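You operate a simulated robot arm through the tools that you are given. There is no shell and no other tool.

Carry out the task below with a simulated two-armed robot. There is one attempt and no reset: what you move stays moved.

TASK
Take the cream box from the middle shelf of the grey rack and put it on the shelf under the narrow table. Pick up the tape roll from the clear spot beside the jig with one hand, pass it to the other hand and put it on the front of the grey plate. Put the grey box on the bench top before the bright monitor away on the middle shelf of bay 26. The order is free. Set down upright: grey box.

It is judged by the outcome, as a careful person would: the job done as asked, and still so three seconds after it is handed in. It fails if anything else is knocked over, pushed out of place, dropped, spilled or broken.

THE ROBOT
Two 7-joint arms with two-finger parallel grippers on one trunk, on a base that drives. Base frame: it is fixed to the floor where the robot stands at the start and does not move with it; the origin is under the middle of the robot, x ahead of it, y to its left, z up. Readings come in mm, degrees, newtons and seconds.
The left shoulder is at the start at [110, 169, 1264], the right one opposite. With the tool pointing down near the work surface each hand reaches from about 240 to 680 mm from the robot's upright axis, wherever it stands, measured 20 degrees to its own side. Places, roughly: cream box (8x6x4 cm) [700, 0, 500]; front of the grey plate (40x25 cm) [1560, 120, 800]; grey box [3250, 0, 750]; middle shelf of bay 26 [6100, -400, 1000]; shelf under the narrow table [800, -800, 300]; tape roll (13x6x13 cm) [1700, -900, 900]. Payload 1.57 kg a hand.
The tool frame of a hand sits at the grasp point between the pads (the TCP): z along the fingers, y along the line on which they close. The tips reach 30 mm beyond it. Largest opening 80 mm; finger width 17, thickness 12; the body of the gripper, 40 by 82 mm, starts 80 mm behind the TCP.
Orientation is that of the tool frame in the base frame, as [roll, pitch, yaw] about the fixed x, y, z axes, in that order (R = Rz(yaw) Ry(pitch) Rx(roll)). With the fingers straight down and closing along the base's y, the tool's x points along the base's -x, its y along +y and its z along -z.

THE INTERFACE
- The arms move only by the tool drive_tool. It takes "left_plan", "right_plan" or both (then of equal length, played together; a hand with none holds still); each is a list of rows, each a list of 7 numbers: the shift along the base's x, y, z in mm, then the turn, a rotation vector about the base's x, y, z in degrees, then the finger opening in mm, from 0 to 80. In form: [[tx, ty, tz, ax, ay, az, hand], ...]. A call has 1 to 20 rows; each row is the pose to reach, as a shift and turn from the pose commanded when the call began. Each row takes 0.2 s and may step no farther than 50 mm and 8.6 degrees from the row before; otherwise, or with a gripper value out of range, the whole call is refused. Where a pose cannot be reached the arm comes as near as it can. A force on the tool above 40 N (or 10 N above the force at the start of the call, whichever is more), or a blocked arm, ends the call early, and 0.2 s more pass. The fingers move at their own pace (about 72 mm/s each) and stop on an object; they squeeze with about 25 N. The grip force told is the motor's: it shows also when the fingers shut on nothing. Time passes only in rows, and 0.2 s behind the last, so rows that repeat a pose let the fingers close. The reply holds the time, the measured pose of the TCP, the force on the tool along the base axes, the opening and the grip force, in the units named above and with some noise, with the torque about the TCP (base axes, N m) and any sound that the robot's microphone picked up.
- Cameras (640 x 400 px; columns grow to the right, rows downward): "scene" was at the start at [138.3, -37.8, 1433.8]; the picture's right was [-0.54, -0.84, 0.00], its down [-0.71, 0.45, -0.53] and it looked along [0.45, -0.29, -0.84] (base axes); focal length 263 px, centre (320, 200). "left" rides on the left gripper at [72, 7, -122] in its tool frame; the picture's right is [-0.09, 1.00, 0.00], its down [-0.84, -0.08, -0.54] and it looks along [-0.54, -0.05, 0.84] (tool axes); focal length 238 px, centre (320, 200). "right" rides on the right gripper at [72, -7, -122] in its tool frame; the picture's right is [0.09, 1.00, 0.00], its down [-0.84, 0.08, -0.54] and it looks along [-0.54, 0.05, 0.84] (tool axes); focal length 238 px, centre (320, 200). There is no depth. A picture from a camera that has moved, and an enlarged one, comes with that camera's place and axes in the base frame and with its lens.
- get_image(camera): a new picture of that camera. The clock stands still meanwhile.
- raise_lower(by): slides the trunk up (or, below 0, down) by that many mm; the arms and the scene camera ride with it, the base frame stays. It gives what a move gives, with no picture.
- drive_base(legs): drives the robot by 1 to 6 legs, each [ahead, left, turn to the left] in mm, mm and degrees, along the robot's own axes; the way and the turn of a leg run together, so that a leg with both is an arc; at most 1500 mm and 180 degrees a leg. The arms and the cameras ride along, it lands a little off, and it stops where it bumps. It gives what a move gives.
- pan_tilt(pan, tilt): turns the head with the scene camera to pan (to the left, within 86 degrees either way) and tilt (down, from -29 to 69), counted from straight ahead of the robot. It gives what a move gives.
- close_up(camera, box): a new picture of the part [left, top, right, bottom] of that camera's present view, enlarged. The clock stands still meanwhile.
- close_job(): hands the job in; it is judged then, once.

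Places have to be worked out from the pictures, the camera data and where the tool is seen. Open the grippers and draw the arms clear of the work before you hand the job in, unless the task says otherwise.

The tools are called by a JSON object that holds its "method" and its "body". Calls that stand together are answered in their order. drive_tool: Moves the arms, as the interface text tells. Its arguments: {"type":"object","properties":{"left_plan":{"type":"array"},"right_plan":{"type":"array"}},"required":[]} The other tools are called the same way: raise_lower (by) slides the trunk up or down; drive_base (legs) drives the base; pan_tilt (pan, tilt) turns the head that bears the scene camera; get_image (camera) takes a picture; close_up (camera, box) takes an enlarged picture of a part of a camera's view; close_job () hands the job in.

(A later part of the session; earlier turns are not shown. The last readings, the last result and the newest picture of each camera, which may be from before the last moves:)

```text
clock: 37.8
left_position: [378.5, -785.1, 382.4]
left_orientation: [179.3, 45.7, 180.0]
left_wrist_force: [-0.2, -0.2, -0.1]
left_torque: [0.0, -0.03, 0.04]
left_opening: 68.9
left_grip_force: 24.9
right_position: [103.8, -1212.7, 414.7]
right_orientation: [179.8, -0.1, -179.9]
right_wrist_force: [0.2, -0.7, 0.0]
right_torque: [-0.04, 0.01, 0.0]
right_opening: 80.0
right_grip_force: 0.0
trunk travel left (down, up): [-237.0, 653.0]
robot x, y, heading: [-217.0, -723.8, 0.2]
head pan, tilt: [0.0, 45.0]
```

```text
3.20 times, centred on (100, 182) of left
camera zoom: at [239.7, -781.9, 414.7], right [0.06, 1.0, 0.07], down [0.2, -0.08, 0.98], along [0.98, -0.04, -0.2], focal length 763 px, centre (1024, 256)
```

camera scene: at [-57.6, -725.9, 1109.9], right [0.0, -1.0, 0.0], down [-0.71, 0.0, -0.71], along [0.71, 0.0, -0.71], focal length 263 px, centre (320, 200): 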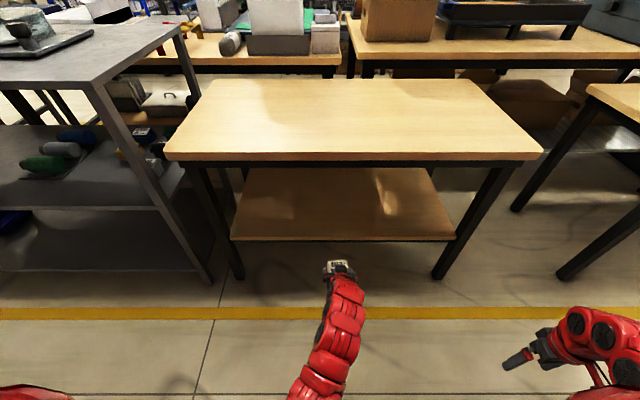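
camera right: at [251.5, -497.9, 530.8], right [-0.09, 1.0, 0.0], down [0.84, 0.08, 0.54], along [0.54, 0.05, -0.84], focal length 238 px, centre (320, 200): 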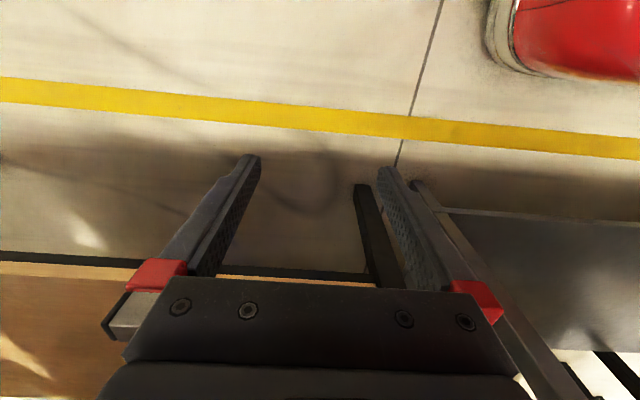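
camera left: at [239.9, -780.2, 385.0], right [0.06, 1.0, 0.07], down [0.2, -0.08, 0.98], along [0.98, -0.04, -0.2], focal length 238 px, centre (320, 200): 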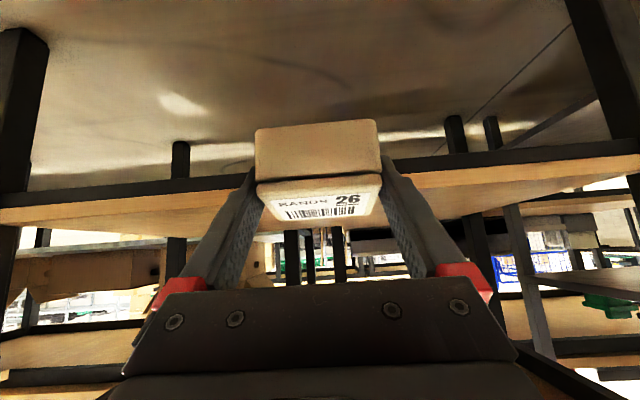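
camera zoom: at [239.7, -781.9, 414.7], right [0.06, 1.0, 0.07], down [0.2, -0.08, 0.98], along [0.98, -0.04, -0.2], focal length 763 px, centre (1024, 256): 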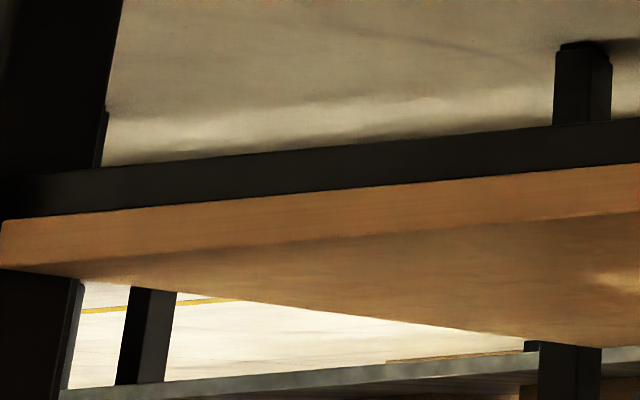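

Now it's clear: the shelf board is z≈297–321 with its front edge at x≈540; the box bottom is at ≈349, so it clears. I drive straight ahead 275 mm to bring the box about 110 mm inside the shelf.

{"method": "drive_base", "body": {"legs": [[275, 0, 0]]}}

{"method": "get_image", "body": {"camera": "left"}}

{"method": "get_image", "body": {"camera": "scene"}}

```text
clock: 39.7
left_position: [649.5, -783.3, 381.3]
left_orientation: [179.4, 45.5, -179.7]
left_wrist_force: [-0.3, 0.0, -1.3]
left_torque: [0.0, 0.04, 0.01]
left_opening: 69.1
left_grip_force: 24.7
right_position: [375.8, -1213.0, 415.6]
right_orientation: [179.9, -0.4, -179.7]
right_wrist_force: [0.1, 0.4, -0.5]
right_torque: [0.01, -0.02, 0.01]
right_opening: 80.3
right_grip_force: 0.1
trunk travel left (down, up): [-237.0, 653.0]
robot x, y, heading: [51.9, -725.0, 0.3]
head pan, tilt: [0.0, 45.0]
```

```text
taken
camera left: at [511.1, -780.2, 414.7], right [0.05, 1.0, 0.07], down [0.2, -0.08, 0.98], along [0.98, -0.04, -0.2], focal length 238 px, centre (320, 200)
```

left: 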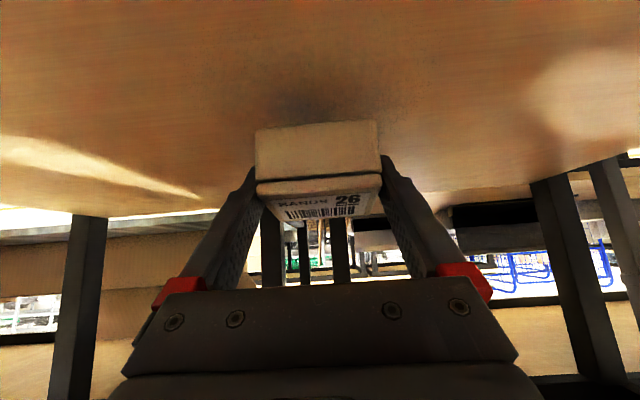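

```text
taken
camera scene: at [213.7, -725.4, 1109.8], right [0.0, -1.0, 0.0], down [-0.71, 0.0, -0.71], along [0.71, 0.0, -0.71], focal length 263 px, centre (320, 200)
```

scene: 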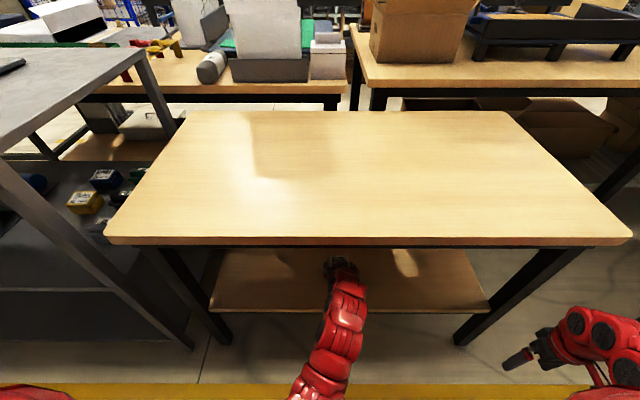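

The box hovers over the shelf, level. I lower in small steps and watch the vertical force for touch-down.

{"method": "drive_tool", "body": {"left_plan": [[0, 0, -8, 0, 0, 0, 40], [0, 0, -16, 0, 0, 0, 40], [0, 0, -21, 0, 0, 0, 40], [0, 0, -21, 0, 0, 0, 40]]}}

{"method": "drive_tool", "body": {"left_plan": [[0, 0, -2, 0, 0, 0, 40], [0, 0, -4, 0, 0, 0, 40], [0, 0, -4, 0, 0, 0, 40]]}}

```text
clock: 40.7
left_position: [648.7, -783.7, 359.6]
left_orientation: [179.3, 45.7, -179.8]
left_wrist_force: [0.1, 0.2, -0.4]
left_torque: [0.02, -0.01, 0.01]
left_opening: 69.0
left_grip_force: 24.9
right_position: [375.8, -1211.7, 415.8]
right_orientation: [179.8, -0.2, -179.7]
right_wrist_force: [0.0, 0.3, 0.0]
right_torque: [0.01, 0.02, -0.03]
right_opening: 80.1
right_grip_force: 0.0
trunk travel left (down, up): [-237.0, 653.0]
robot x, y, heading: [51.0, -724.5, 0.0]
head pan, tilt: [0.0, 45.0]
```

```text
clock: 41.5
left_position: [648.6, -783.6, 356.1]
left_orientation: [179.4, 45.6, -179.8]
left_wrist_force: [0.7, -0.2, -0.4]
left_torque: [-0.01, 0.0, -0.03]
left_opening: 69.1
left_grip_force: 25.1
right_position: [375.7, -1210.9, 415.7]
right_orientation: [179.8, -0.2, -179.7]
right_wrist_force: [0.3, 0.3, 0.3]
right_torque: [0.0, -0.01, -0.02]
right_opening: 80.0
right_grip_force: 0.0
trunk travel left (down, up): [-237.0, 653.0]
robot x, y, heading: [51.2, -726.5, 0.4]
head pan, tilt: [0.0, 45.0]
```

No contact force yet at z=356; I take a closer look and continue down in 2 mm steps.

{"method": "close_up", "body": {"camera": "left", "box": [220, 90, 420, 215]}}

{"method": "drive_tool", "body": {"left_plan": [[0, 0, -2, 0, 0, 0, 40], [0, 0, -4, 0, 0, 0, 40], [0, 0, -4, 0, 0, 0, 40]]}}

{"method": "close_up", "body": {"camera": "left", "box": [220, 90, 420, 215]}}

```text
3.20 times, centred on (320, 152) of left
camera zoom: at [510.5, -780.2, 390.3], right [0.05, 1.0, 0.07], down [0.2, -0.08, 0.98], along [0.98, -0.04, -0.2], focal length 763 px, centre (320, 352)
```

zoom: 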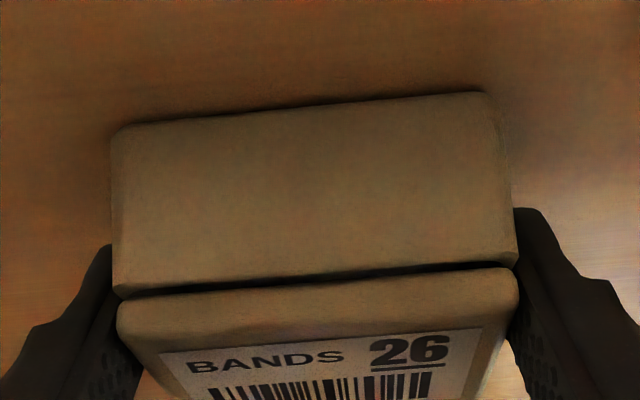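

```text
clock: 42.3
left_position: [649.3, -783.8, 355.9]
left_orientation: [179.6, 45.9, -179.7]
left_wrist_force: [-0.1, 1.2, 20.2]
left_torque: [-0.14, 0.12, 0.0]
left_opening: 69.5
left_grip_force: 24.6
right_position: [376.1, -1211.8, 416.3]
right_orientation: [179.7, -0.2, -179.7]
right_wrist_force: [-0.3, 0.6, -0.6]
right_torque: [0.0, -0.02, 0.0]
right_opening: 79.8
right_grip_force: 0.1
trunk travel left (down, up): [-237.0, 653.0]
robot x, y, heading: [51.1, -725.0, 0.0]
head pan, tilt: [0.0, 45.0]
```

```text
3.20 times, centred on (320, 152) of left
camera zoom: at [511.2, -780.6, 388.0], right [0.05, 1.0, 0.07], down [0.19, -0.08, 0.98], along [0.98, -0.04, -0.2], focal length 763 px, centre (320, 352)
```

zoom: 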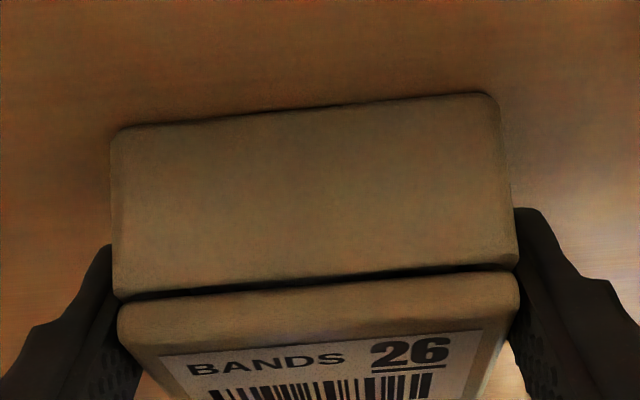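

Touch-down felt (20 N) with the box flat on the board. I ease up 2 mm, open the fingers, and withdraw along the tool axis.

{"method": "drive_tool", "body": {"left_plan": [[0, 0, 2, 0, 0, 0, 60], [0, 0, 2, 0, 0, 0, 80], [0, 0, 2, 0, 0, 0, 80], [0, 0, 2, 0, 0, 0, 80]]}}

{"method": "drive_tool", "body": {"left_plan": [[-10, 0, 10, 0, 0, 0, 80], [-25, 0, 25, 0, 0, 0, 80], [-45, 0, 40, 0, 0, 0, 80], [-65, 0, 50, 0, 0, 0, 80], [-65, 0, 50, 0, 0, 0, 80]]}}

{"method": "get_image", "body": {"camera": "left"}}

```text
clock: 43.3
left_position: [648.8, -782.5, 354.4]
left_orientation: [179.4, 45.6, -179.8]
left_wrist_force: [0.5, -0.1, -0.4]
left_torque: [0.0, 0.0, -0.05]
left_opening: 79.9
left_grip_force: 0.1
right_position: [376.6, -1212.9, 415.3]
right_orientation: [179.8, -0.2, -179.7]
right_wrist_force: [0.2, -0.2, 0.3]
right_torque: [0.0, 0.0, 0.0]
right_opening: 80.2
right_grip_force: 0.1
trunk travel left (down, up): [-237.0, 653.0]
robot x, y, heading: [51.1, -725.7, 0.2]
head pan, tilt: [0.0, 45.0]
```

```text
clock: 44.5
left_position: [583.9, -784.7, 406.8]
left_orientation: [179.5, 45.6, -179.8]
left_wrist_force: [0.4, 0.3, 0.4]
left_torque: [0.02, 0.02, 0.0]
left_opening: 79.9
left_grip_force: 0.1
right_position: [376.0, -1211.0, 414.6]
right_orientation: [179.9, -0.2, -179.6]
right_wrist_force: [-0.2, -0.2, 0.6]
right_torque: [-0.01, 0.01, 0.03]
right_opening: 79.9
right_grip_force: 0.0
trunk travel left (down, up): [-237.0, 653.0]
robot x, y, heading: [52.3, -727.2, -0.1]
head pan, tilt: [0.0, 45.0]
```

```text
taken
camera left: at [446.1, -781.6, 440.3], right [0.05, 1.0, 0.07], down [0.2, -0.08, 0.98], along [0.98, -0.04, -0.2], focal length 238 px, centre (320, 200)
```

left: 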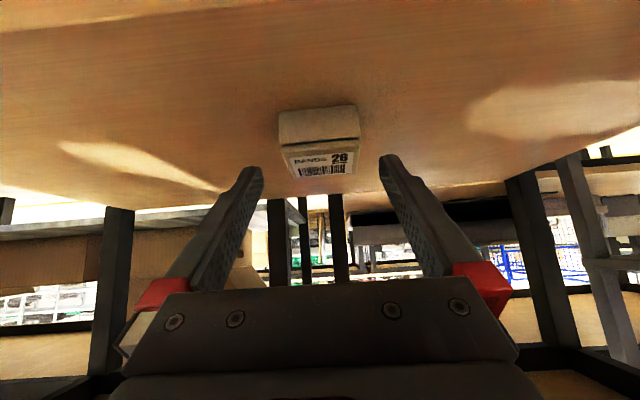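

The cream box rests on the shelf. I back out clear of the table, raise the trunk, and bring the left hand back to a tool-down travel pose.

{"method": "drive_base", "body": {"legs": [[-330, 0, 0]]}}

{"method": "raise_lower", "body": {"by": 400}}

{"method": "get_image", "body": {"camera": "scene"}}

```text
clock: 46.7
left_position: [256.7, -782.4, 407.0]
left_orientation: [179.4, 45.6, -179.3]
left_wrist_force: [0.2, -0.6, -0.5]
left_torque: [0.02, 0.04, -0.03]
left_opening: 79.9
left_grip_force: 0.0
right_position: [51.2, -1211.4, 414.8]
right_orientation: [179.7, -0.2, -179.2]
right_wrist_force: [-0.6, -0.3, 0.7]
right_torque: [0.0, -0.02, 0.0]
right_opening: 79.9
right_grip_force: 0.0
trunk travel left (down, up): [-237.0, 653.0]
robot x, y, heading: [-275.6, -727.4, 0.6]
head pan, tilt: [0.0, 45.0]
```

```text
clock: 50.5
left_position: [256.9, -781.5, 806.1]
left_orientation: [179.4, 45.5, -179.2]
left_wrist_force: [0.6, 0.7, 0.4]
left_torque: [-0.01, -0.05, -0.02]
left_opening: 80.1
left_grip_force: 0.0
right_position: [51.3, -1211.4, 814.6]
right_orientation: [179.8, -0.2, -179.2]
right_wrist_force: [-0.5, 0.0, 0.5]
right_torque: [-0.02, -0.02, -0.02]
right_opening: 79.9
right_grip_force: 0.0
trunk travel left (down, up): [-637.0, 253.0]
robot x, y, heading: [-280.0, -728.2, 0.6]
head pan, tilt: [0.0, 45.0]
```

```text
taken
camera scene: at [-115.5, -726.0, 1509.8], right [0.01, -1.0, 0.0], down [-0.71, -0.01, -0.71], along [0.71, 0.01, -0.71], focal length 263 px, centre (320, 200)
```

scene: 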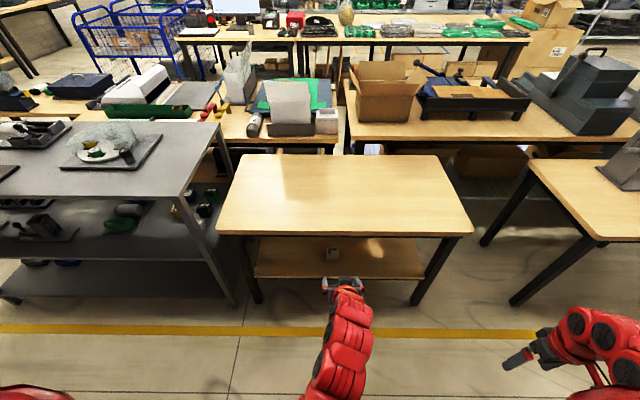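

Both grippers are free and the cream box is visible on the shelf. I rotate the left hand back to tool-down close to the body for travelling.

{"method": "drive_tool", "body": {"left_plan": [[-15, 20, 5, 0, 7.6, 0, 80], [-30, 40, 10, 0, 15.2, 0, 80], [-50, 60, 15, 0, 22.8, 0, 80], [-70, 80, 20, 0, 30.4, 0, 80], [-90, 90, 25, 0, 38, 0, 80], [-105, 100, 30, 0, 45.5, 0, 80], [-105, 100, 30, 0, 45.5, 0, 80]]}}

{"method": "pan_tilt", "body": {"pan": 80, "tilt": 30}}

{"method": "get_image", "body": {"camera": "scene"}}

```text
clock: 52.1
left_position: [148.4, -683.1, 835.7]
left_orientation: [178.8, 0.4, -179.6]
left_wrist_force: [-0.3, -0.3, -1.1]
left_torque: [0.0, -0.01, 0.01]
left_opening: 80.2
left_grip_force: 0.0
right_position: [50.6, -1211.5, 814.5]
right_orientation: [179.8, -0.1, -179.1]
right_wrist_force: [-1.0, -0.7, -0.1]
right_torque: [-0.01, 0.03, -0.01]
right_opening: 80.3
right_grip_force: 0.0
trunk travel left (down, up): [-637.0, 253.0]
robot x, y, heading: [-276.5, -727.3, 0.7]
head pan, tilt: [0.0, 45.0]
```

```text
clock: 53.6
left_position: [150.2, -684.4, 836.3]
left_orientation: [178.8, 0.4, -179.5]
left_wrist_force: [0.2, -0.3, 0.4]
left_torque: [-0.02, 0.0, 0.0]
left_opening: 80.1
left_grip_force: 0.1
right_position: [52.6, -1211.5, 815.6]
right_orientation: [179.8, -0.2, -179.2]
right_wrist_force: [0.5, 0.3, -1.4]
right_torque: [0.02, 0.01, 0.01]
right_opening: 79.9
right_grip_force: 0.0
trunk travel left (down, up): [-637.0, 253.0]
robot x, y, heading: [-276.8, -727.2, 0.5]
head pan, tilt: [80.0, 30.0]
```

```text
taken
camera scene: at [-182.0, -637.6, 1532.5], right [0.99, -0.16, 0.0], down [-0.08, -0.49, -0.87], along [0.14, 0.85, -0.5], focal length 263 px, centre (320, 200)
```

scene: 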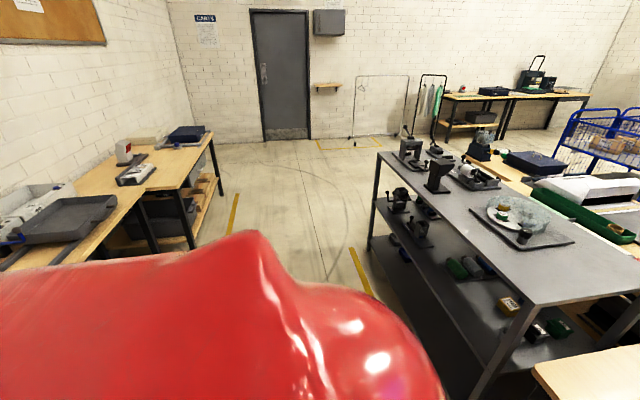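

The lane to the left (between rack front x≈506 and desks at x<-900) is free. I strafe left in two legs to y≈1900, staying at x≈-277.

{"method": "drive_base", "body": {"legs": [[0, 1400, 0], [0, 1230, 0]]}}

{"method": "pan_tilt", "body": {"pan": 0, "tilt": 30}}

{"method": "get_image", "body": {"camera": "scene"}}

```text
clock: 66.5
left_position: [189.1, 1945.4, 836.9]
left_orientation: [178.8, 0.5, 177.9]
left_wrist_force: [0.2, 0.1, 0.4]
left_torque: [0.01, -0.02, -0.04]
left_opening: 80.2
left_grip_force: 0.0
right_position: [67.1, 1422.5, 815.4]
right_orientation: [179.8, -0.2, 178.4]
right_wrist_force: [-0.2, -0.3, 1.0]
right_torque: [0.02, -0.02, -0.01]
right_opening: 80.1
right_grip_force: 0.0
trunk travel left (down, up): [-637.0, 253.0]
robot x, y, heading: [-236.4, 1921.4, -1.9]
head pan, tilt: [80.0, 30.0]
```

```text
clock: 68.0
left_position: [187.6, 1944.2, 836.6]
left_orientation: [178.8, 0.4, 178.0]
left_wrist_force: [-0.3, -0.1, 0.6]
left_torque: [-0.02, 0.01, -0.02]
left_opening: 80.0
left_grip_force: 0.0
right_position: [66.3, 1422.8, 814.3]
right_orientation: [179.9, -0.2, 178.3]
right_wrist_force: [0.0, 0.5, -0.3]
right_torque: [-0.02, 0.03, 0.02]
right_opening: 79.8
right_grip_force: 0.0
trunk travel left (down, up): [-637.0, 253.0]
robot x, y, heading: [-239.3, 1920.3, -2.0]
head pan, tilt: [0.0, 30.0]
```

```text
taken
camera scene: at [-69.0, 1914.0, 1532.5], right [-0.03, -1.0, 0.0], down [-0.5, 0.02, -0.87], along [0.87, -0.03, -0.5], focal length 263 px, centre (320, 200)
```

scene: 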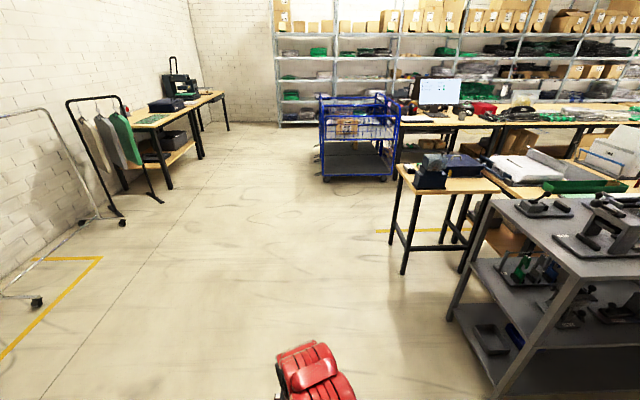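

The floor ahead is clear: trolley at x≥3080 (y≈890–1738), small table's left edge y≈1210. I drive forward along y≈1900 to x≈2400 and look around.

{"method": "drive_base", "body": {"legs": [[1400, 0, 2], [1230, 0, 0]]}}

{"method": "pan_tilt", "body": {"pan": -70, "tilt": 30}}

{"method": "get_image", "body": {"camera": "scene"}}

{"method": "pan_tilt", "body": {"pan": -10, "tilt": 15}}

{"method": "get_image", "body": {"camera": "scene"}}

```text
clock: 80.5
left_position: [2735.7, 1934.1, 836.4]
left_orientation: [178.9, 0.5, 179.3]
left_wrist_force: [-0.3, 0.5, -0.2]
left_torque: [-0.02, 0.03, 0.0]
left_opening: 80.1
left_grip_force: 0.1
right_position: [2625.6, 1409.4, 815.5]
right_orientation: [179.9, -0.2, 179.7]
right_wrist_force: [-0.6, 0.0, -0.4]
right_torque: [0.03, -0.02, 0.02]
right_opening: 79.9
right_grip_force: 0.0
trunk travel left (down, up): [-637.0, 253.0]
robot x, y, heading: [2306.9, 1903.3, -0.4]
head pan, tilt: [0.0, 30.0]
```

```text
clock: 81.9
left_position: [2735.8, 1934.4, 835.4]
left_orientation: [178.8, 0.4, 179.3]
left_wrist_force: [-0.4, 0.2, 0.9]
left_torque: [0.01, 0.0, 0.0]
left_opening: 80.0
left_grip_force: 0.1
right_position: [2626.8, 1409.1, 815.7]
right_orientation: [179.8, -0.2, 179.7]
right_wrist_force: [0.8, 0.5, -0.5]
right_torque: [0.05, 0.01, -0.01]
right_opening: 80.0
right_grip_force: 0.1
trunk travel left (down, up): [-637.0, 253.0]
robot x, y, heading: [2308.1, 1899.8, -0.7]
head pan, tilt: [-70.0, 30.0]
```

```text
taken
camera scene: at [2418.8, 1813.3, 1532.5], right [-0.94, -0.33, 0.0], down [-0.17, 0.47, -0.87], along [0.29, -0.82, -0.5], focal length 263 px, centre (320, 200)
```

scene: 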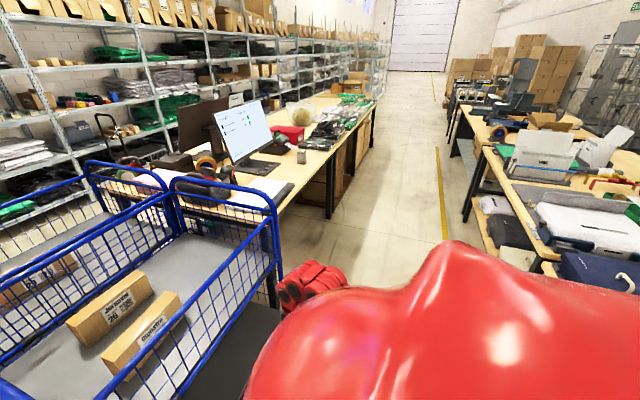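

```text
clock: 83.2
left_position: [2735.9, 1934.4, 836.1]
left_orientation: [178.7, 0.4, 179.3]
left_wrist_force: [0.3, 0.4, 0.5]
left_torque: [0.04, 0.04, 0.02]
left_opening: 79.9
left_grip_force: 0.1
right_position: [2626.7, 1409.0, 815.7]
right_orientation: [179.9, -0.2, 179.8]
right_wrist_force: [0.0, 0.6, 0.4]
right_torque: [0.01, -0.04, -0.01]
right_opening: 80.2
right_grip_force: 0.0
trunk travel left (down, up): [-637.0, 253.0]
robot x, y, heading: [2306.9, 1897.9, -0.4]
head pan, tilt: [-10.0, 15.0]
```

```text
taken
camera scene: at [2480.4, 1881.3, 1556.7], right [-0.18, -0.98, 0.0], down [-0.25, 0.05, -0.97], along [0.95, -0.18, -0.26], focal length 263 px, centre (320, 200)
```

scene: 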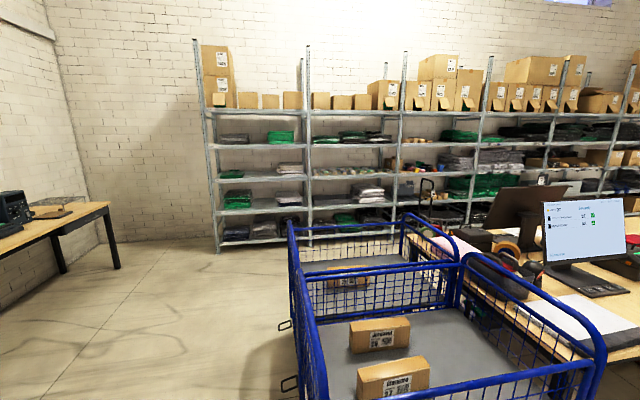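

The aisle between the tables (x<≈1850) and the bench (x>≈3150) is clear. I move a bit further into its middle, turn around to face the tables, and slide left (toward -y) part of the way.

{"method": "drive_base", "body": {"legs": [[150, 0, 0], [0, 0, 180], [0, 1400, 0]]}}

{"method": "pan_tilt", "body": {"pan": 20, "tilt": 35}}

{"method": "get_image", "body": {"camera": "scene"}}

```text
clock: 86.4
left_position: [2844.5, 2088.2, 836.7]
left_orientation: [178.8, 0.5, -159.0]
left_wrist_force: [0.9, -0.3, -0.8]
left_torque: [-0.03, -0.02, 0.0]
left_opening: 79.9
left_grip_force: 0.0
right_position: [2930.0, 1552.3, 815.6]
right_orientation: [-179.9, -1.6, -160.0]
right_wrist_force: [-4.2, -0.2, 2.2]
right_torque: [-0.12, -0.27, -0.17]
right_opening: 78.8
right_grip_force: 0.2
trunk travel left (down, up): [-637.0, 253.0]
robot x, y, heading: [2458.0, 1897.1, 21.4]
head pan, tilt: [-10.0, 15.0]
stopped in leg 2: the force on the tool passed its limit at 68 N (the readings are from after the stop); the commanded pose is now the measured one
```

```text
clock: 87.4
left_position: [2844.1, 2088.2, 836.2]
left_orientation: [178.8, 0.5, -158.9]
left_wrist_force: [0.0, 0.0, -0.6]
left_torque: [0.02, 0.01, -0.02]
left_opening: 79.7
left_grip_force: 0.0
right_position: [2929.9, 1552.5, 814.7]
right_orientation: [-179.9, -1.3, -159.9]
right_wrist_force: [-5.0, -0.5, 1.6]
right_torque: [0.02, -0.28, -0.2]
right_opening: 79.2
right_grip_force: 0.1
trunk travel left (down, up): [-637.0, 253.0]
robot x, y, heading: [2457.1, 1901.1, 21.2]
head pan, tilt: [20.0, 35.0]
```

```text
taken
camera scene: at [2600.8, 1984.3, 1524.8], right [0.66, -0.75, 0.0], down [-0.43, -0.38, -0.82], along [0.62, 0.54, -0.57], focal length 263 px, centre (320, 200)
```

scene: 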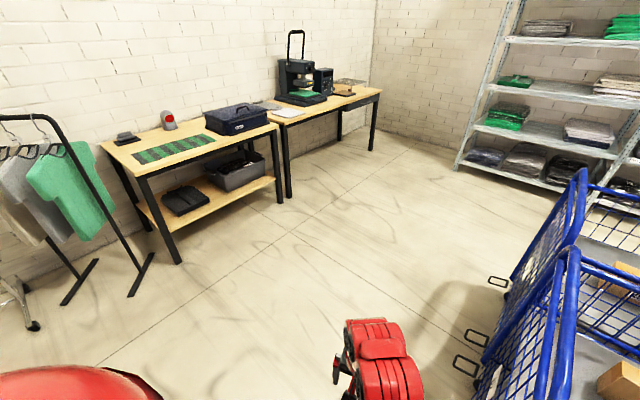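

The right hand bumped something at [2930, 1552] — the trolley's frame is closer than I judged. I turn back right away and look at the trolley.

{"method": "drive_base", "body": {"legs": [[0, 0, -18]]}}

{"method": "pan_tilt", "body": {"pan": -40, "tilt": 35}}

{"method": "get_image", "body": {"camera": "scene"}}

{"method": "get_image", "body": {"camera": "right"}}

```text
clock: 88.8
left_position: [2885.0, 1961.3, 836.5]
left_orientation: [179.0, 0.6, -176.7]
left_wrist_force: [0.5, -0.5, -0.7]
left_torque: [0.01, -0.01, 0.01]
left_opening: 80.3
left_grip_force: 0.0
right_position: [2804.4, 1425.7, 815.5]
right_orientation: [-179.8, -1.4, -177.7]
right_wrist_force: [0.0, 0.2, -0.2]
right_torque: [0.02, -0.02, 0.0]
right_opening: 80.0
right_grip_force: 0.1
trunk travel left (down, up): [-637.0, 253.0]
robot x, y, heading: [2462.5, 1895.3, 3.6]
head pan, tilt: [20.0, 35.0]
```

```text
clock: 90.1
left_position: [2884.7, 1963.5, 835.8]
left_orientation: [178.8, 0.4, -176.6]
left_wrist_force: [-0.4, -0.2, 0.3]
left_torque: [-0.01, -0.01, -0.04]
left_opening: 80.0
left_grip_force: 0.0
right_position: [2804.1, 1426.4, 813.3]
right_orientation: [-179.9, -1.4, -177.7]
right_wrist_force: [-0.1, 0.5, 0.6]
right_torque: [0.0, 0.0, 0.0]
right_opening: 80.2
right_grip_force: 0.1
trunk travel left (down, up): [-637.0, 253.0]
robot x, y, heading: [2460.6, 1897.9, 3.5]
head pan, tilt: [-40.0, 35.0]
```

```text
taken
camera scene: at [2611.4, 1849.9, 1524.7], right [-0.59, -0.8, 0.0], down [-0.46, 0.34, -0.82], along [0.66, -0.49, -0.57], focal length 263 px, centre (320, 200)
```

scene: 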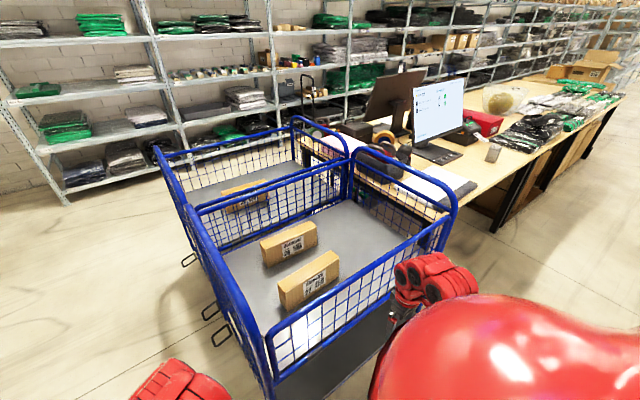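

```text
taken
camera right: at [2735.6, 1415.3, 938.7], right [-0.13, 0.99, 0.0], down [0.85, 0.11, 0.52], along [0.52, 0.07, -0.85], focal length 238 px, centre (320, 200)
```

right: 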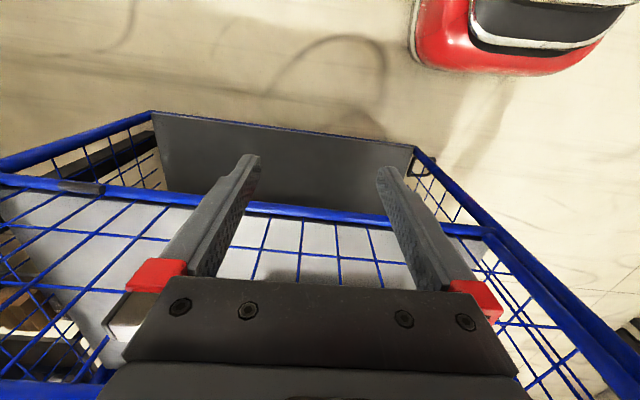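

The trolley's front plane is near x≈2957 and its contents look unchanged. I back away to about [2200, 2050], well clear of it, before turning around.

{"method": "drive_base", "body": {"legs": [[-260, 150, -3.5]]}}

{"method": "close_up", "body": {"camera": "scene", "box": [150, 90, 520, 400]}}

```text
clock: 92.1
left_position: [2625.5, 2075.5, 837.6]
left_orientation: [178.8, 0.5, 179.9]
left_wrist_force: [-0.7, 0.2, 0.2]
left_torque: [-0.03, -0.01, 0.01]
left_opening: 80.0
left_grip_force: 0.1
right_position: [2512.0, 1545.6, 815.2]
right_orientation: [-179.9, -1.3, 178.7]
right_wrist_force: [0.4, 0.4, 0.4]
right_torque: [0.03, 0.0, 0.0]
right_opening: 80.1
right_grip_force: 0.2
trunk travel left (down, up): [-637.0, 253.0]
robot x, y, heading: [2201.5, 2035.6, -0.1]
head pan, tilt: [-40.0, 35.0]
```

```text
1.29 times, centred on (335, 245) of scene
camera zoom: at [2346.7, 1981.3, 1524.8], right [-0.64, -0.76, 0.0], down [-0.44, 0.37, -0.82], along [0.63, -0.53, -0.57], focal length 339 px, centre (301, 142)
```

zoom: 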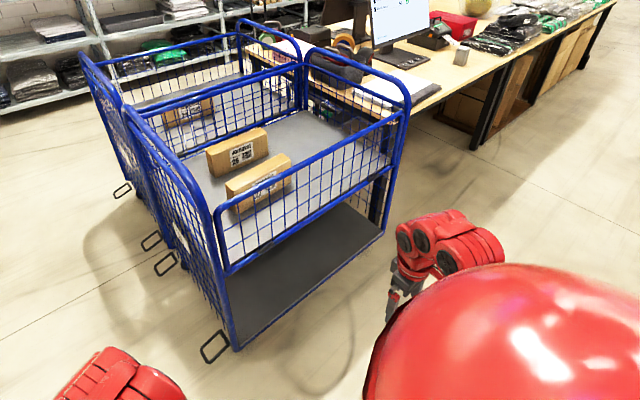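

The trolley looks intact and square. To check it wasn't displaced, I return to the earlier viewpoint (2307, 1900) and take the same picture as before the bump for comparison.

{"method": "drive_base", "body": {"legs": [[105, -136, -0.4]]}}

{"method": "pan_tilt", "body": {"pan": -70, "tilt": 30}}

{"method": "get_image", "body": {"camera": "scene"}}

{"method": "pan_tilt", "body": {"pan": -10, "tilt": 15}}

{"method": "get_image", "body": {"camera": "scene"}}

```text
clock: 93.6
left_position: [2734.6, 1934.7, 836.4]
left_orientation: [178.6, 0.4, 179.2]
left_wrist_force: [-0.3, 0.6, 0.2]
left_torque: [0.01, -0.01, -0.01]
left_opening: 80.0
left_grip_force: 0.0
right_position: [2614.9, 1407.0, 813.8]
right_orientation: [-179.9, -1.5, 178.2]
right_wrist_force: [-0.7, 0.1, -1.0]
right_torque: [0.01, 0.0, -0.02]
right_opening: 80.1
right_grip_force: 0.1
trunk travel left (down, up): [-637.0, 253.0]
robot x, y, heading: [2307.8, 1903.2, -0.5]
head pan, tilt: [-40.0, 35.0]
```

```text
clock: 94.5
left_position: [2733.5, 1936.1, 836.4]
left_orientation: [178.8, 0.3, 179.3]
left_wrist_force: [-0.7, 0.4, 0.5]
left_torque: [0.02, -0.01, 0.01]
left_opening: 80.2
left_grip_force: 0.0
right_position: [2615.0, 1407.2, 814.0]
right_orientation: [-179.8, -1.4, 178.3]
right_wrist_force: [0.2, 0.5, 1.2]
right_torque: [0.02, 0.04, 0.01]
right_opening: 79.8
right_grip_force: 0.1
trunk travel left (down, up): [-637.0, 253.0]
robot x, y, heading: [2309.1, 1903.6, -0.5]
head pan, tilt: [-70.0, 30.0]
```

```text
taken
camera scene: at [2416.2, 1815.3, 1532.5], right [-0.94, -0.33, 0.0], down [-0.17, 0.47, -0.87], along [0.29, -0.82, -0.5], focal length 263 px, centre (320, 200)
```

scene: 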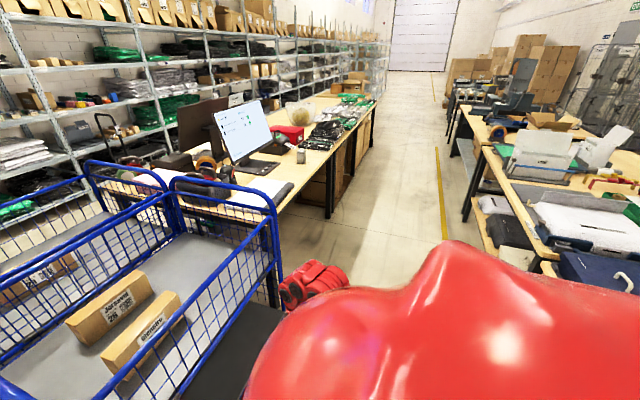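

```text
clock: 95.8
left_position: [2734.2, 1937.2, 836.5]
left_orientation: [178.8, 0.6, 179.3]
left_wrist_force: [0.1, 0.2, -0.8]
left_torque: [-0.02, 0.01, 0.05]
left_opening: 79.9
left_grip_force: 0.1
right_position: [2615.0, 1407.3, 814.2]
right_orientation: [-179.9, -1.4, 178.4]
right_wrist_force: [0.0, 0.4, -0.9]
right_torque: [-0.02, 0.01, 0.02]
right_opening: 80.0
right_grip_force: 0.1
trunk travel left (down, up): [-637.0, 253.0]
robot x, y, heading: [2307.0, 1902.5, -0.6]
head pan, tilt: [-10.0, 15.0]
```

```text
taken
camera scene: at [2477.8, 1883.5, 1556.7], right [-0.18, -0.98, 0.0], down [-0.25, 0.05, -0.97], along [0.95, -0.18, -0.26], focal length 263 px, centre (320, 200)
```

scene: 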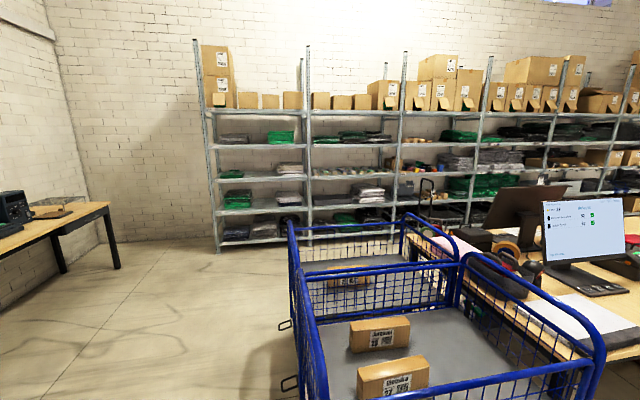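

The before/after pictures match — the trolley did not move. I back off to about [2180, 2060], turn 180° there, and check.

{"method": "drive_base", "body": {"legs": [[-125, 160, 0.5], [0, 0, -90], [0, 0, -90]]}}

{"method": "pan_tilt", "body": {"pan": 30, "tilt": 35}}

{"method": "get_image", "body": {"camera": "scene"}}

```text
clock: 105.1
left_position: [1754.5, 2034.6, 836.9]
left_orientation: [178.8, 0.5, -1.0]
left_wrist_force: [-0.8, 0.6, 0.5]
left_torque: [-0.01, 0.0, -0.01]
left_opening: 80.2
left_grip_force: 0.1
right_position: [1874.2, 2563.7, 814.7]
right_orientation: [-179.9, -1.5, -1.9]
right_wrist_force: [0.4, -0.8, -0.1]
right_torque: [-0.01, 0.01, -0.01]
right_opening: 80.0
right_grip_force: 0.1
trunk travel left (down, up): [-637.0, 253.0]
robot x, y, heading: [2181.3, 2065.7, 179.2]
head pan, tilt: [-10.0, 15.0]
```

```text
clock: 106.2
left_position: [1754.5, 2035.1, 836.2]
left_orientation: [178.7, 0.5, -0.9]
left_wrist_force: [0.1, -0.1, 0.3]
left_torque: [0.02, -0.01, 0.02]
left_opening: 79.9
left_grip_force: 0.0
right_position: [1873.5, 2563.4, 814.9]
right_orientation: [-179.9, -1.5, -1.9]
right_wrist_force: [-0.2, 0.0, 0.2]
right_torque: [-0.02, -0.02, -0.01]
right_opening: 80.2
right_grip_force: 0.1
trunk travel left (down, up): [-637.0, 253.0]
robot x, y, heading: [2183.3, 2071.3, 179.4]
head pan, tilt: [30.0, 35.0]
```

```text
taken
camera scene: at [2023.9, 2025.9, 1524.7], right [-0.49, 0.87, 0.0], down [0.5, 0.28, -0.82], along [-0.72, -0.4, -0.57], focal length 263 px, centre (320, 200)
```

scene: 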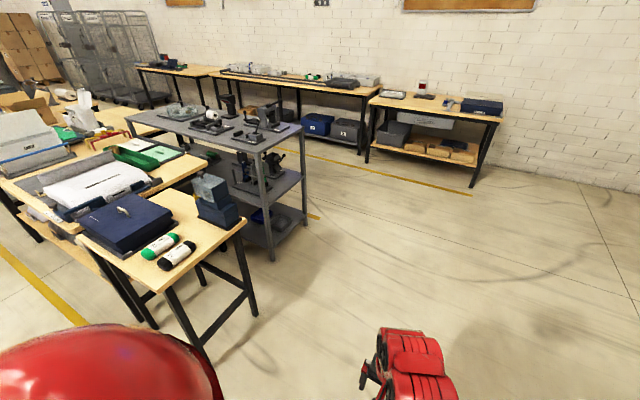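

Facing the tables now; table edges are near x≈1820. I back up to x≈2420 and slide left to y≈120 to inspect the grey plate on the way.

{"method": "drive_base", "body": {"legs": [[-240, 0, 0.6], [0, 1450, 0], [0, 490, 0]]}}

{"method": "pan_tilt", "body": {"pan": 0, "tilt": 40}}

{"method": "get_image", "body": {"camera": "scene"}}

```text
clock: 117.3
left_position: [1966.9, 103.3, 836.9]
left_orientation: [178.9, 0.5, -1.5]
left_wrist_force: [-0.5, 0.1, -0.6]
left_torque: [0.0, 0.0, -0.03]
left_opening: 80.2
left_grip_force: 0.0
right_position: [2092.1, 632.3, 813.8]
right_orientation: [-179.8, -1.3, -2.5]
right_wrist_force: [0.0, -1.0, -0.3]
right_torque: [0.0, -0.01, -0.01]
right_opening: 80.1
right_grip_force: 0.1
trunk travel left (down, up): [-637.0, 253.0]
robot x, y, heading: [2396.4, 131.7, 178.5]
head pan, tilt: [30.0, 35.0]
```

```text
clock: 118.2
left_position: [1966.6, 104.0, 836.1]
left_orientation: [178.9, 0.4, -1.5]
left_wrist_force: [-0.1, -0.8, -0.2]
left_torque: [-0.01, 0.02, -0.02]
left_opening: 79.8
left_grip_force: 0.0
right_position: [2092.3, 631.6, 814.6]
right_orientation: [-179.9, -1.5, -2.4]
right_wrist_force: [-0.2, 0.5, -0.1]
right_torque: [0.0, -0.02, 0.03]
right_opening: 80.0
right_grip_force: 0.1
trunk travel left (down, up): [-637.0, 253.0]
robot x, y, heading: [2394.3, 130.6, 178.7]
head pan, tilt: [0.0, 40.0]
```

```text
taken
camera scene: at [2229.3, 136.0, 1517.1], right [0.02, 1.0, 0.0], down [0.64, -0.01, -0.77], along [-0.77, 0.02, -0.64], focal length 263 px, centre (320, 200)
```

scene: 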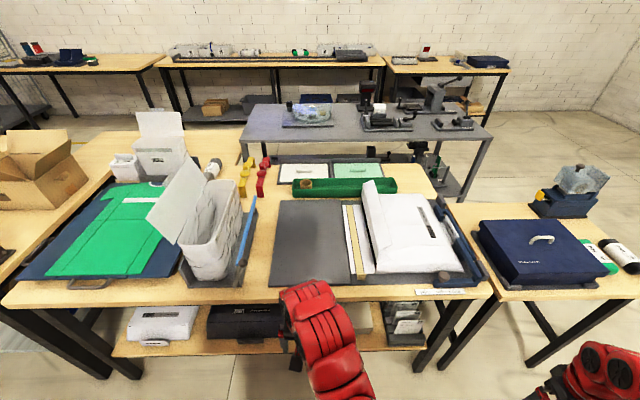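

The grey plate is confirmed: x≈1365–1775, y≈-10…245, top near z≈800, free of objects; its aisle side (larger x) is the front. Now I slide on left to the tape roll at y≈-930.

{"method": "drive_base", "body": {"legs": [[0, 1000, 1.4]]}}

{"method": "pan_tilt", "body": {"pan": 10, "tilt": 40}}

{"method": "get_image", "body": {"camera": "scene"}}

```text
clock: 123.3
left_position: [1930.5, -868.8, 836.9]
left_orientation: [178.8, 0.5, -3.0]
left_wrist_force: [0.0, 0.4, 0.0]
left_torque: [0.0, 0.03, 0.02]
left_opening: 80.0
left_grip_force: 0.0
right_position: [2067.7, -344.5, 815.4]
right_orientation: [-179.8, -1.5, -4.0]
right_wrist_force: [-0.5, -0.2, -0.1]
right_torque: [0.0, -0.02, -0.02]
right_opening: 80.1
right_grip_force: 0.0
trunk travel left (down, up): [-637.0, 253.0]
robot x, y, heading: [2359.3, -849.8, 177.3]
head pan, tilt: [0.0, 40.0]
```

```text
clock: 124.0
left_position: [1929.8, -867.9, 835.8]
left_orientation: [178.8, 0.5, -3.0]
left_wrist_force: [-0.2, -0.3, -0.7]
left_torque: [-0.01, -0.01, -0.06]
left_opening: 79.9
left_grip_force: 0.2
right_position: [2069.5, -343.1, 814.8]
right_orientation: [-179.9, -1.6, -4.0]
right_wrist_force: [-0.7, 0.0, 0.5]
right_torque: [-0.02, -0.01, -0.01]
right_opening: 80.2
right_grip_force: 0.1
trunk travel left (down, up): [-637.0, 253.0]
robot x, y, heading: [2357.2, -852.1, 177.0]
head pan, tilt: [10.0, 40.0]
```

```text
taken
camera scene: at [2193.3, -857.1, 1517.1], right [-0.12, 0.99, 0.0], down [0.64, 0.08, -0.77], along [-0.76, -0.09, -0.64], focal length 263 px, centre (320, 200)
```

scene: 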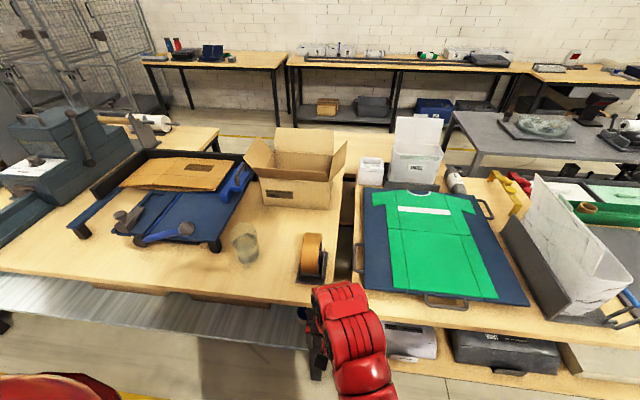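

I see a roll at the table's front edge and something translucent next to the blue jig. I enlarge both.

{"method": "close_up", "body": {"camera": "scene", "box": [200, 190, 380, 310]}}

{"method": "close_up", "body": {"camera": "scene", "box": [60, 130, 300, 290]}}

{"method": "get_image", "body": {"camera": "left"}}

```text
3.33 times, centred on (290, 250) of scene
camera zoom: at [2193.3, -857.1, 1517.1], right [-0.12, 0.99, 0.0], down [0.64, 0.08, -0.77], along [-0.76, -0.09, -0.64], focal length 876 px, centre (420, 33)
```

zoom: 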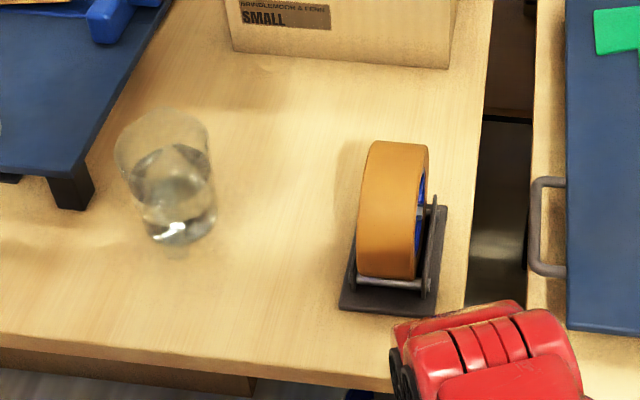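

```text
2.50 times, centred on (180, 210) of scene
camera zoom: at [2193.3, -857.1, 1517.1], right [-0.12, 0.99, 0.0], down [0.64, 0.08, -0.77], along [-0.76, -0.09, -0.64], focal length 657 px, centre (670, 175)
```

zoom: 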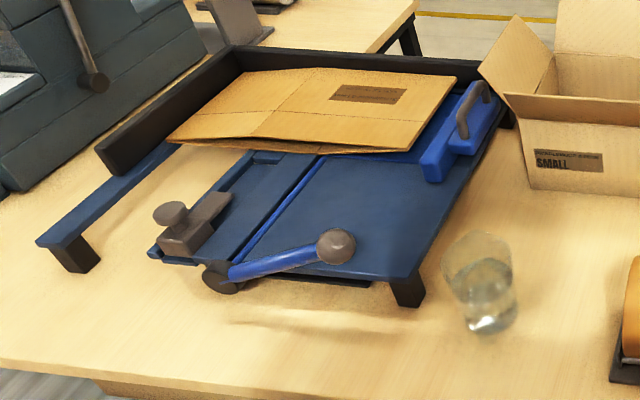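

```text
taken
camera left: at [2001.7, -877.1, 957.7], right [-0.14, -0.99, 0.02], down [-0.83, 0.13, 0.55], along [-0.54, 0.06, -0.84], focal length 238 px, centre (320, 200)
```

left: 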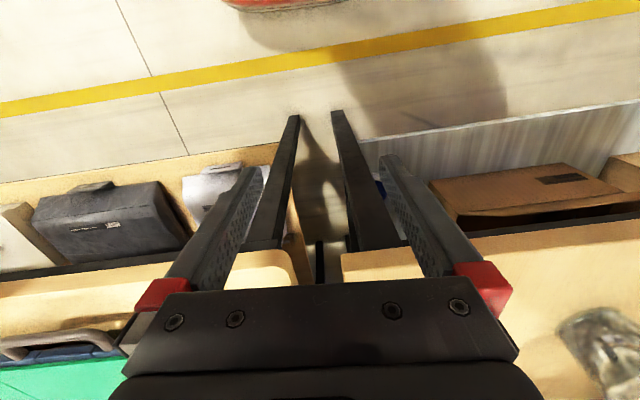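

The "tape roll" is a roll in a small desk dispenser (base x≈1618–1746, y≈-983…-897, aligned with x); a glass of water stands at about [1691, -1155], which I must avoid. I raise the trunk 100 and pitch the left hand up to look at the roll from the aisle side with its camera.

{"method": "raise_lower", "body": {"by": 100}}

{"method": "drive_tool", "body": {"left_plan": [[-15, -10, 0, 0, 7.6, 0, 80], [-30, -20, 0, 0, 15.2, 0, 80], [-45, -30, 0, 0, 22.8, 0, 80], [-60, -40, 0, 0, 30.4, 0, 80], [-75, -45, 0, 0, 38, 1.5, 80], [-90, -45, 0, 0, 45, 3, 80], [-90, -45, 0, 0, 45, 3, 80]]}}

{"method": "get_image", "body": {"camera": "left"}}

{"method": "get_image", "body": {"camera": "scene"}}

```text
clock: 125.4
left_position: [1929.4, -867.6, 936.3]
left_orientation: [178.8, 0.5, -3.0]
left_wrist_force: [-0.7, 0.5, 0.4]
left_torque: [-0.01, -0.05, 0.0]
left_opening: 80.2
left_grip_force: 0.0
right_position: [2068.9, -342.5, 914.4]
right_orientation: [-179.9, -1.5, -4.1]
right_wrist_force: [-0.6, 0.3, -0.2]
right_torque: [-0.01, -0.01, 0.01]
right_opening: 79.8
right_grip_force: 0.1
trunk travel left (down, up): [-737.0, 153.0]
robot x, y, heading: [2356.1, -850.9, 177.1]
head pan, tilt: [10.0, 40.0]
```

```text
clock: 127.0
left_position: [1835.8, -905.5, 929.2]
left_orientation: [177.4, 45.4, -0.3]
left_wrist_force: [-0.5, -0.4, 0.1]
left_torque: [0.03, 0.01, -0.01]
left_opening: 80.1
left_grip_force: 0.1
left hand out of reach, approached as far as the arm can: row 3, 4, 5, 6, 7
right_position: [2069.3, -345.2, 913.9]
right_orientation: [-179.9, -1.5, -3.9]
right_wrist_force: [-0.3, -0.1, 0.6]
right_torque: [0.05, 0.03, 0.0]
right_opening: 80.0
right_grip_force: 0.1
trunk travel left (down, up): [-737.0, 153.0]
robot x, y, heading: [2359.4, -853.3, 177.2]
head pan, tilt: [10.0, 40.0]
```

```text
taken
camera left: at [1972.8, -909.4, 962.7], right [-0.04, -0.99, 0.1], down [-0.2, 0.1, 0.97], along [-0.98, 0.02, -0.21], focal length 238 px, centre (320, 200)
```

left: 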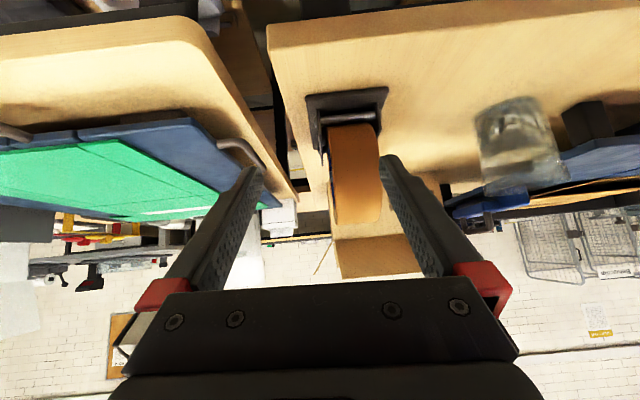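

```text
taken
camera scene: at [2193.0, -858.5, 1617.1], right [-0.12, 0.99, 0.0], down [0.64, 0.08, -0.77], along [-0.76, -0.09, -0.64], focal length 263 px, centre (320, 200)
```

scene: 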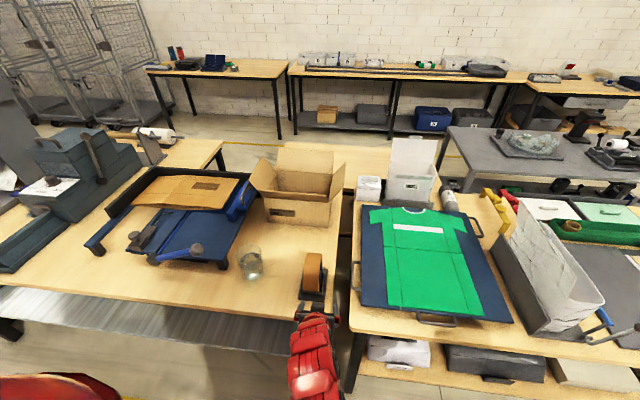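

{"method": "close_up", "body": {"camera": "left", "box": [270, 70, 430, 250]}}

{"method": "close_up", "body": {"camera": "scene", "box": [230, 220, 390, 320]}}

```text
2.22 times, centred on (350, 160) of left
camera zoom: at [1972.8, -909.4, 962.7], right [-0.04, -0.99, 0.1], down [-0.2, 0.1, 0.97], along [-0.98, 0.02, -0.21], focal length 530 px, centre (253, 289)
```

zoom: 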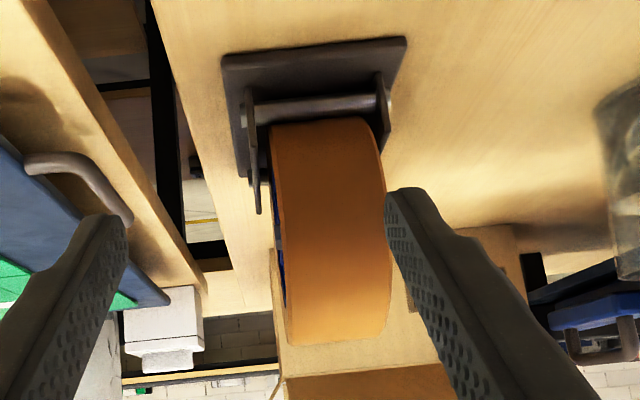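

```text
4.00 times, centred on (310, 270) of scene
camera zoom: at [2193.0, -858.5, 1617.1], right [-0.12, 0.99, 0.0], down [0.64, 0.08, -0.77], along [-0.76, -0.09, -0.64], focal length 1051 px, centre (360, -80)
```

zoom: 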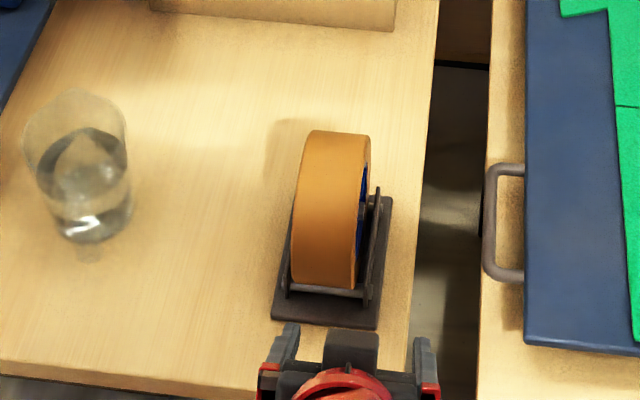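

Geometry: the roll's centre is at about [1683, -941, 870], radius ≈63, ≈50 mm wide, with the dispenser arms outside it below z≈876; base width 87. Plan: left hand grips the roll's top sides from above, right hand later takes it at 45° from the robot side. I first bring the left hand back to vertical and up.

{"method": "drive_tool", "body": {"left_plan": [[8, 0, 15, 0, -7.6, 0, 80], [16, 0, 30, 0, -15.2, 0, 80], [24, 0, 45, 0, -22.8, 0, 80], [32, 0, 60, 0, -30.4, 0, 80], [40, 0, 75, 0, -38, 0, 80], [45, 0, 90, 0, -45.4, 0, 80], [45, 0, 95, 0, -45.4, 0, 80]]}}

```text
clock: 128.6
left_position: [1878.4, -908.8, 1002.4]
left_orientation: [177.4, 7.9, -0.3]
left_wrist_force: [-0.6, -0.1, 0.5]
left_torque: [0.02, 0.03, -0.02]
left_opening: 80.1
left_grip_force: 0.0
left hand out of reach, approached as far as the arm can: row 1, 2, 5, 6, 7
right_position: [2069.6, -342.6, 914.0]
right_orientation: [-179.9, -1.4, -4.0]
right_wrist_force: [0.5, 0.9, -0.6]
right_torque: [0.03, 0.03, 0.02]
right_opening: 80.2
right_grip_force: 0.1
trunk travel left (down, up): [-737.0, 153.0]
robot x, y, heading: [2361.3, -844.4, 177.2]
head pan, tilt: [10.0, 40.0]
```

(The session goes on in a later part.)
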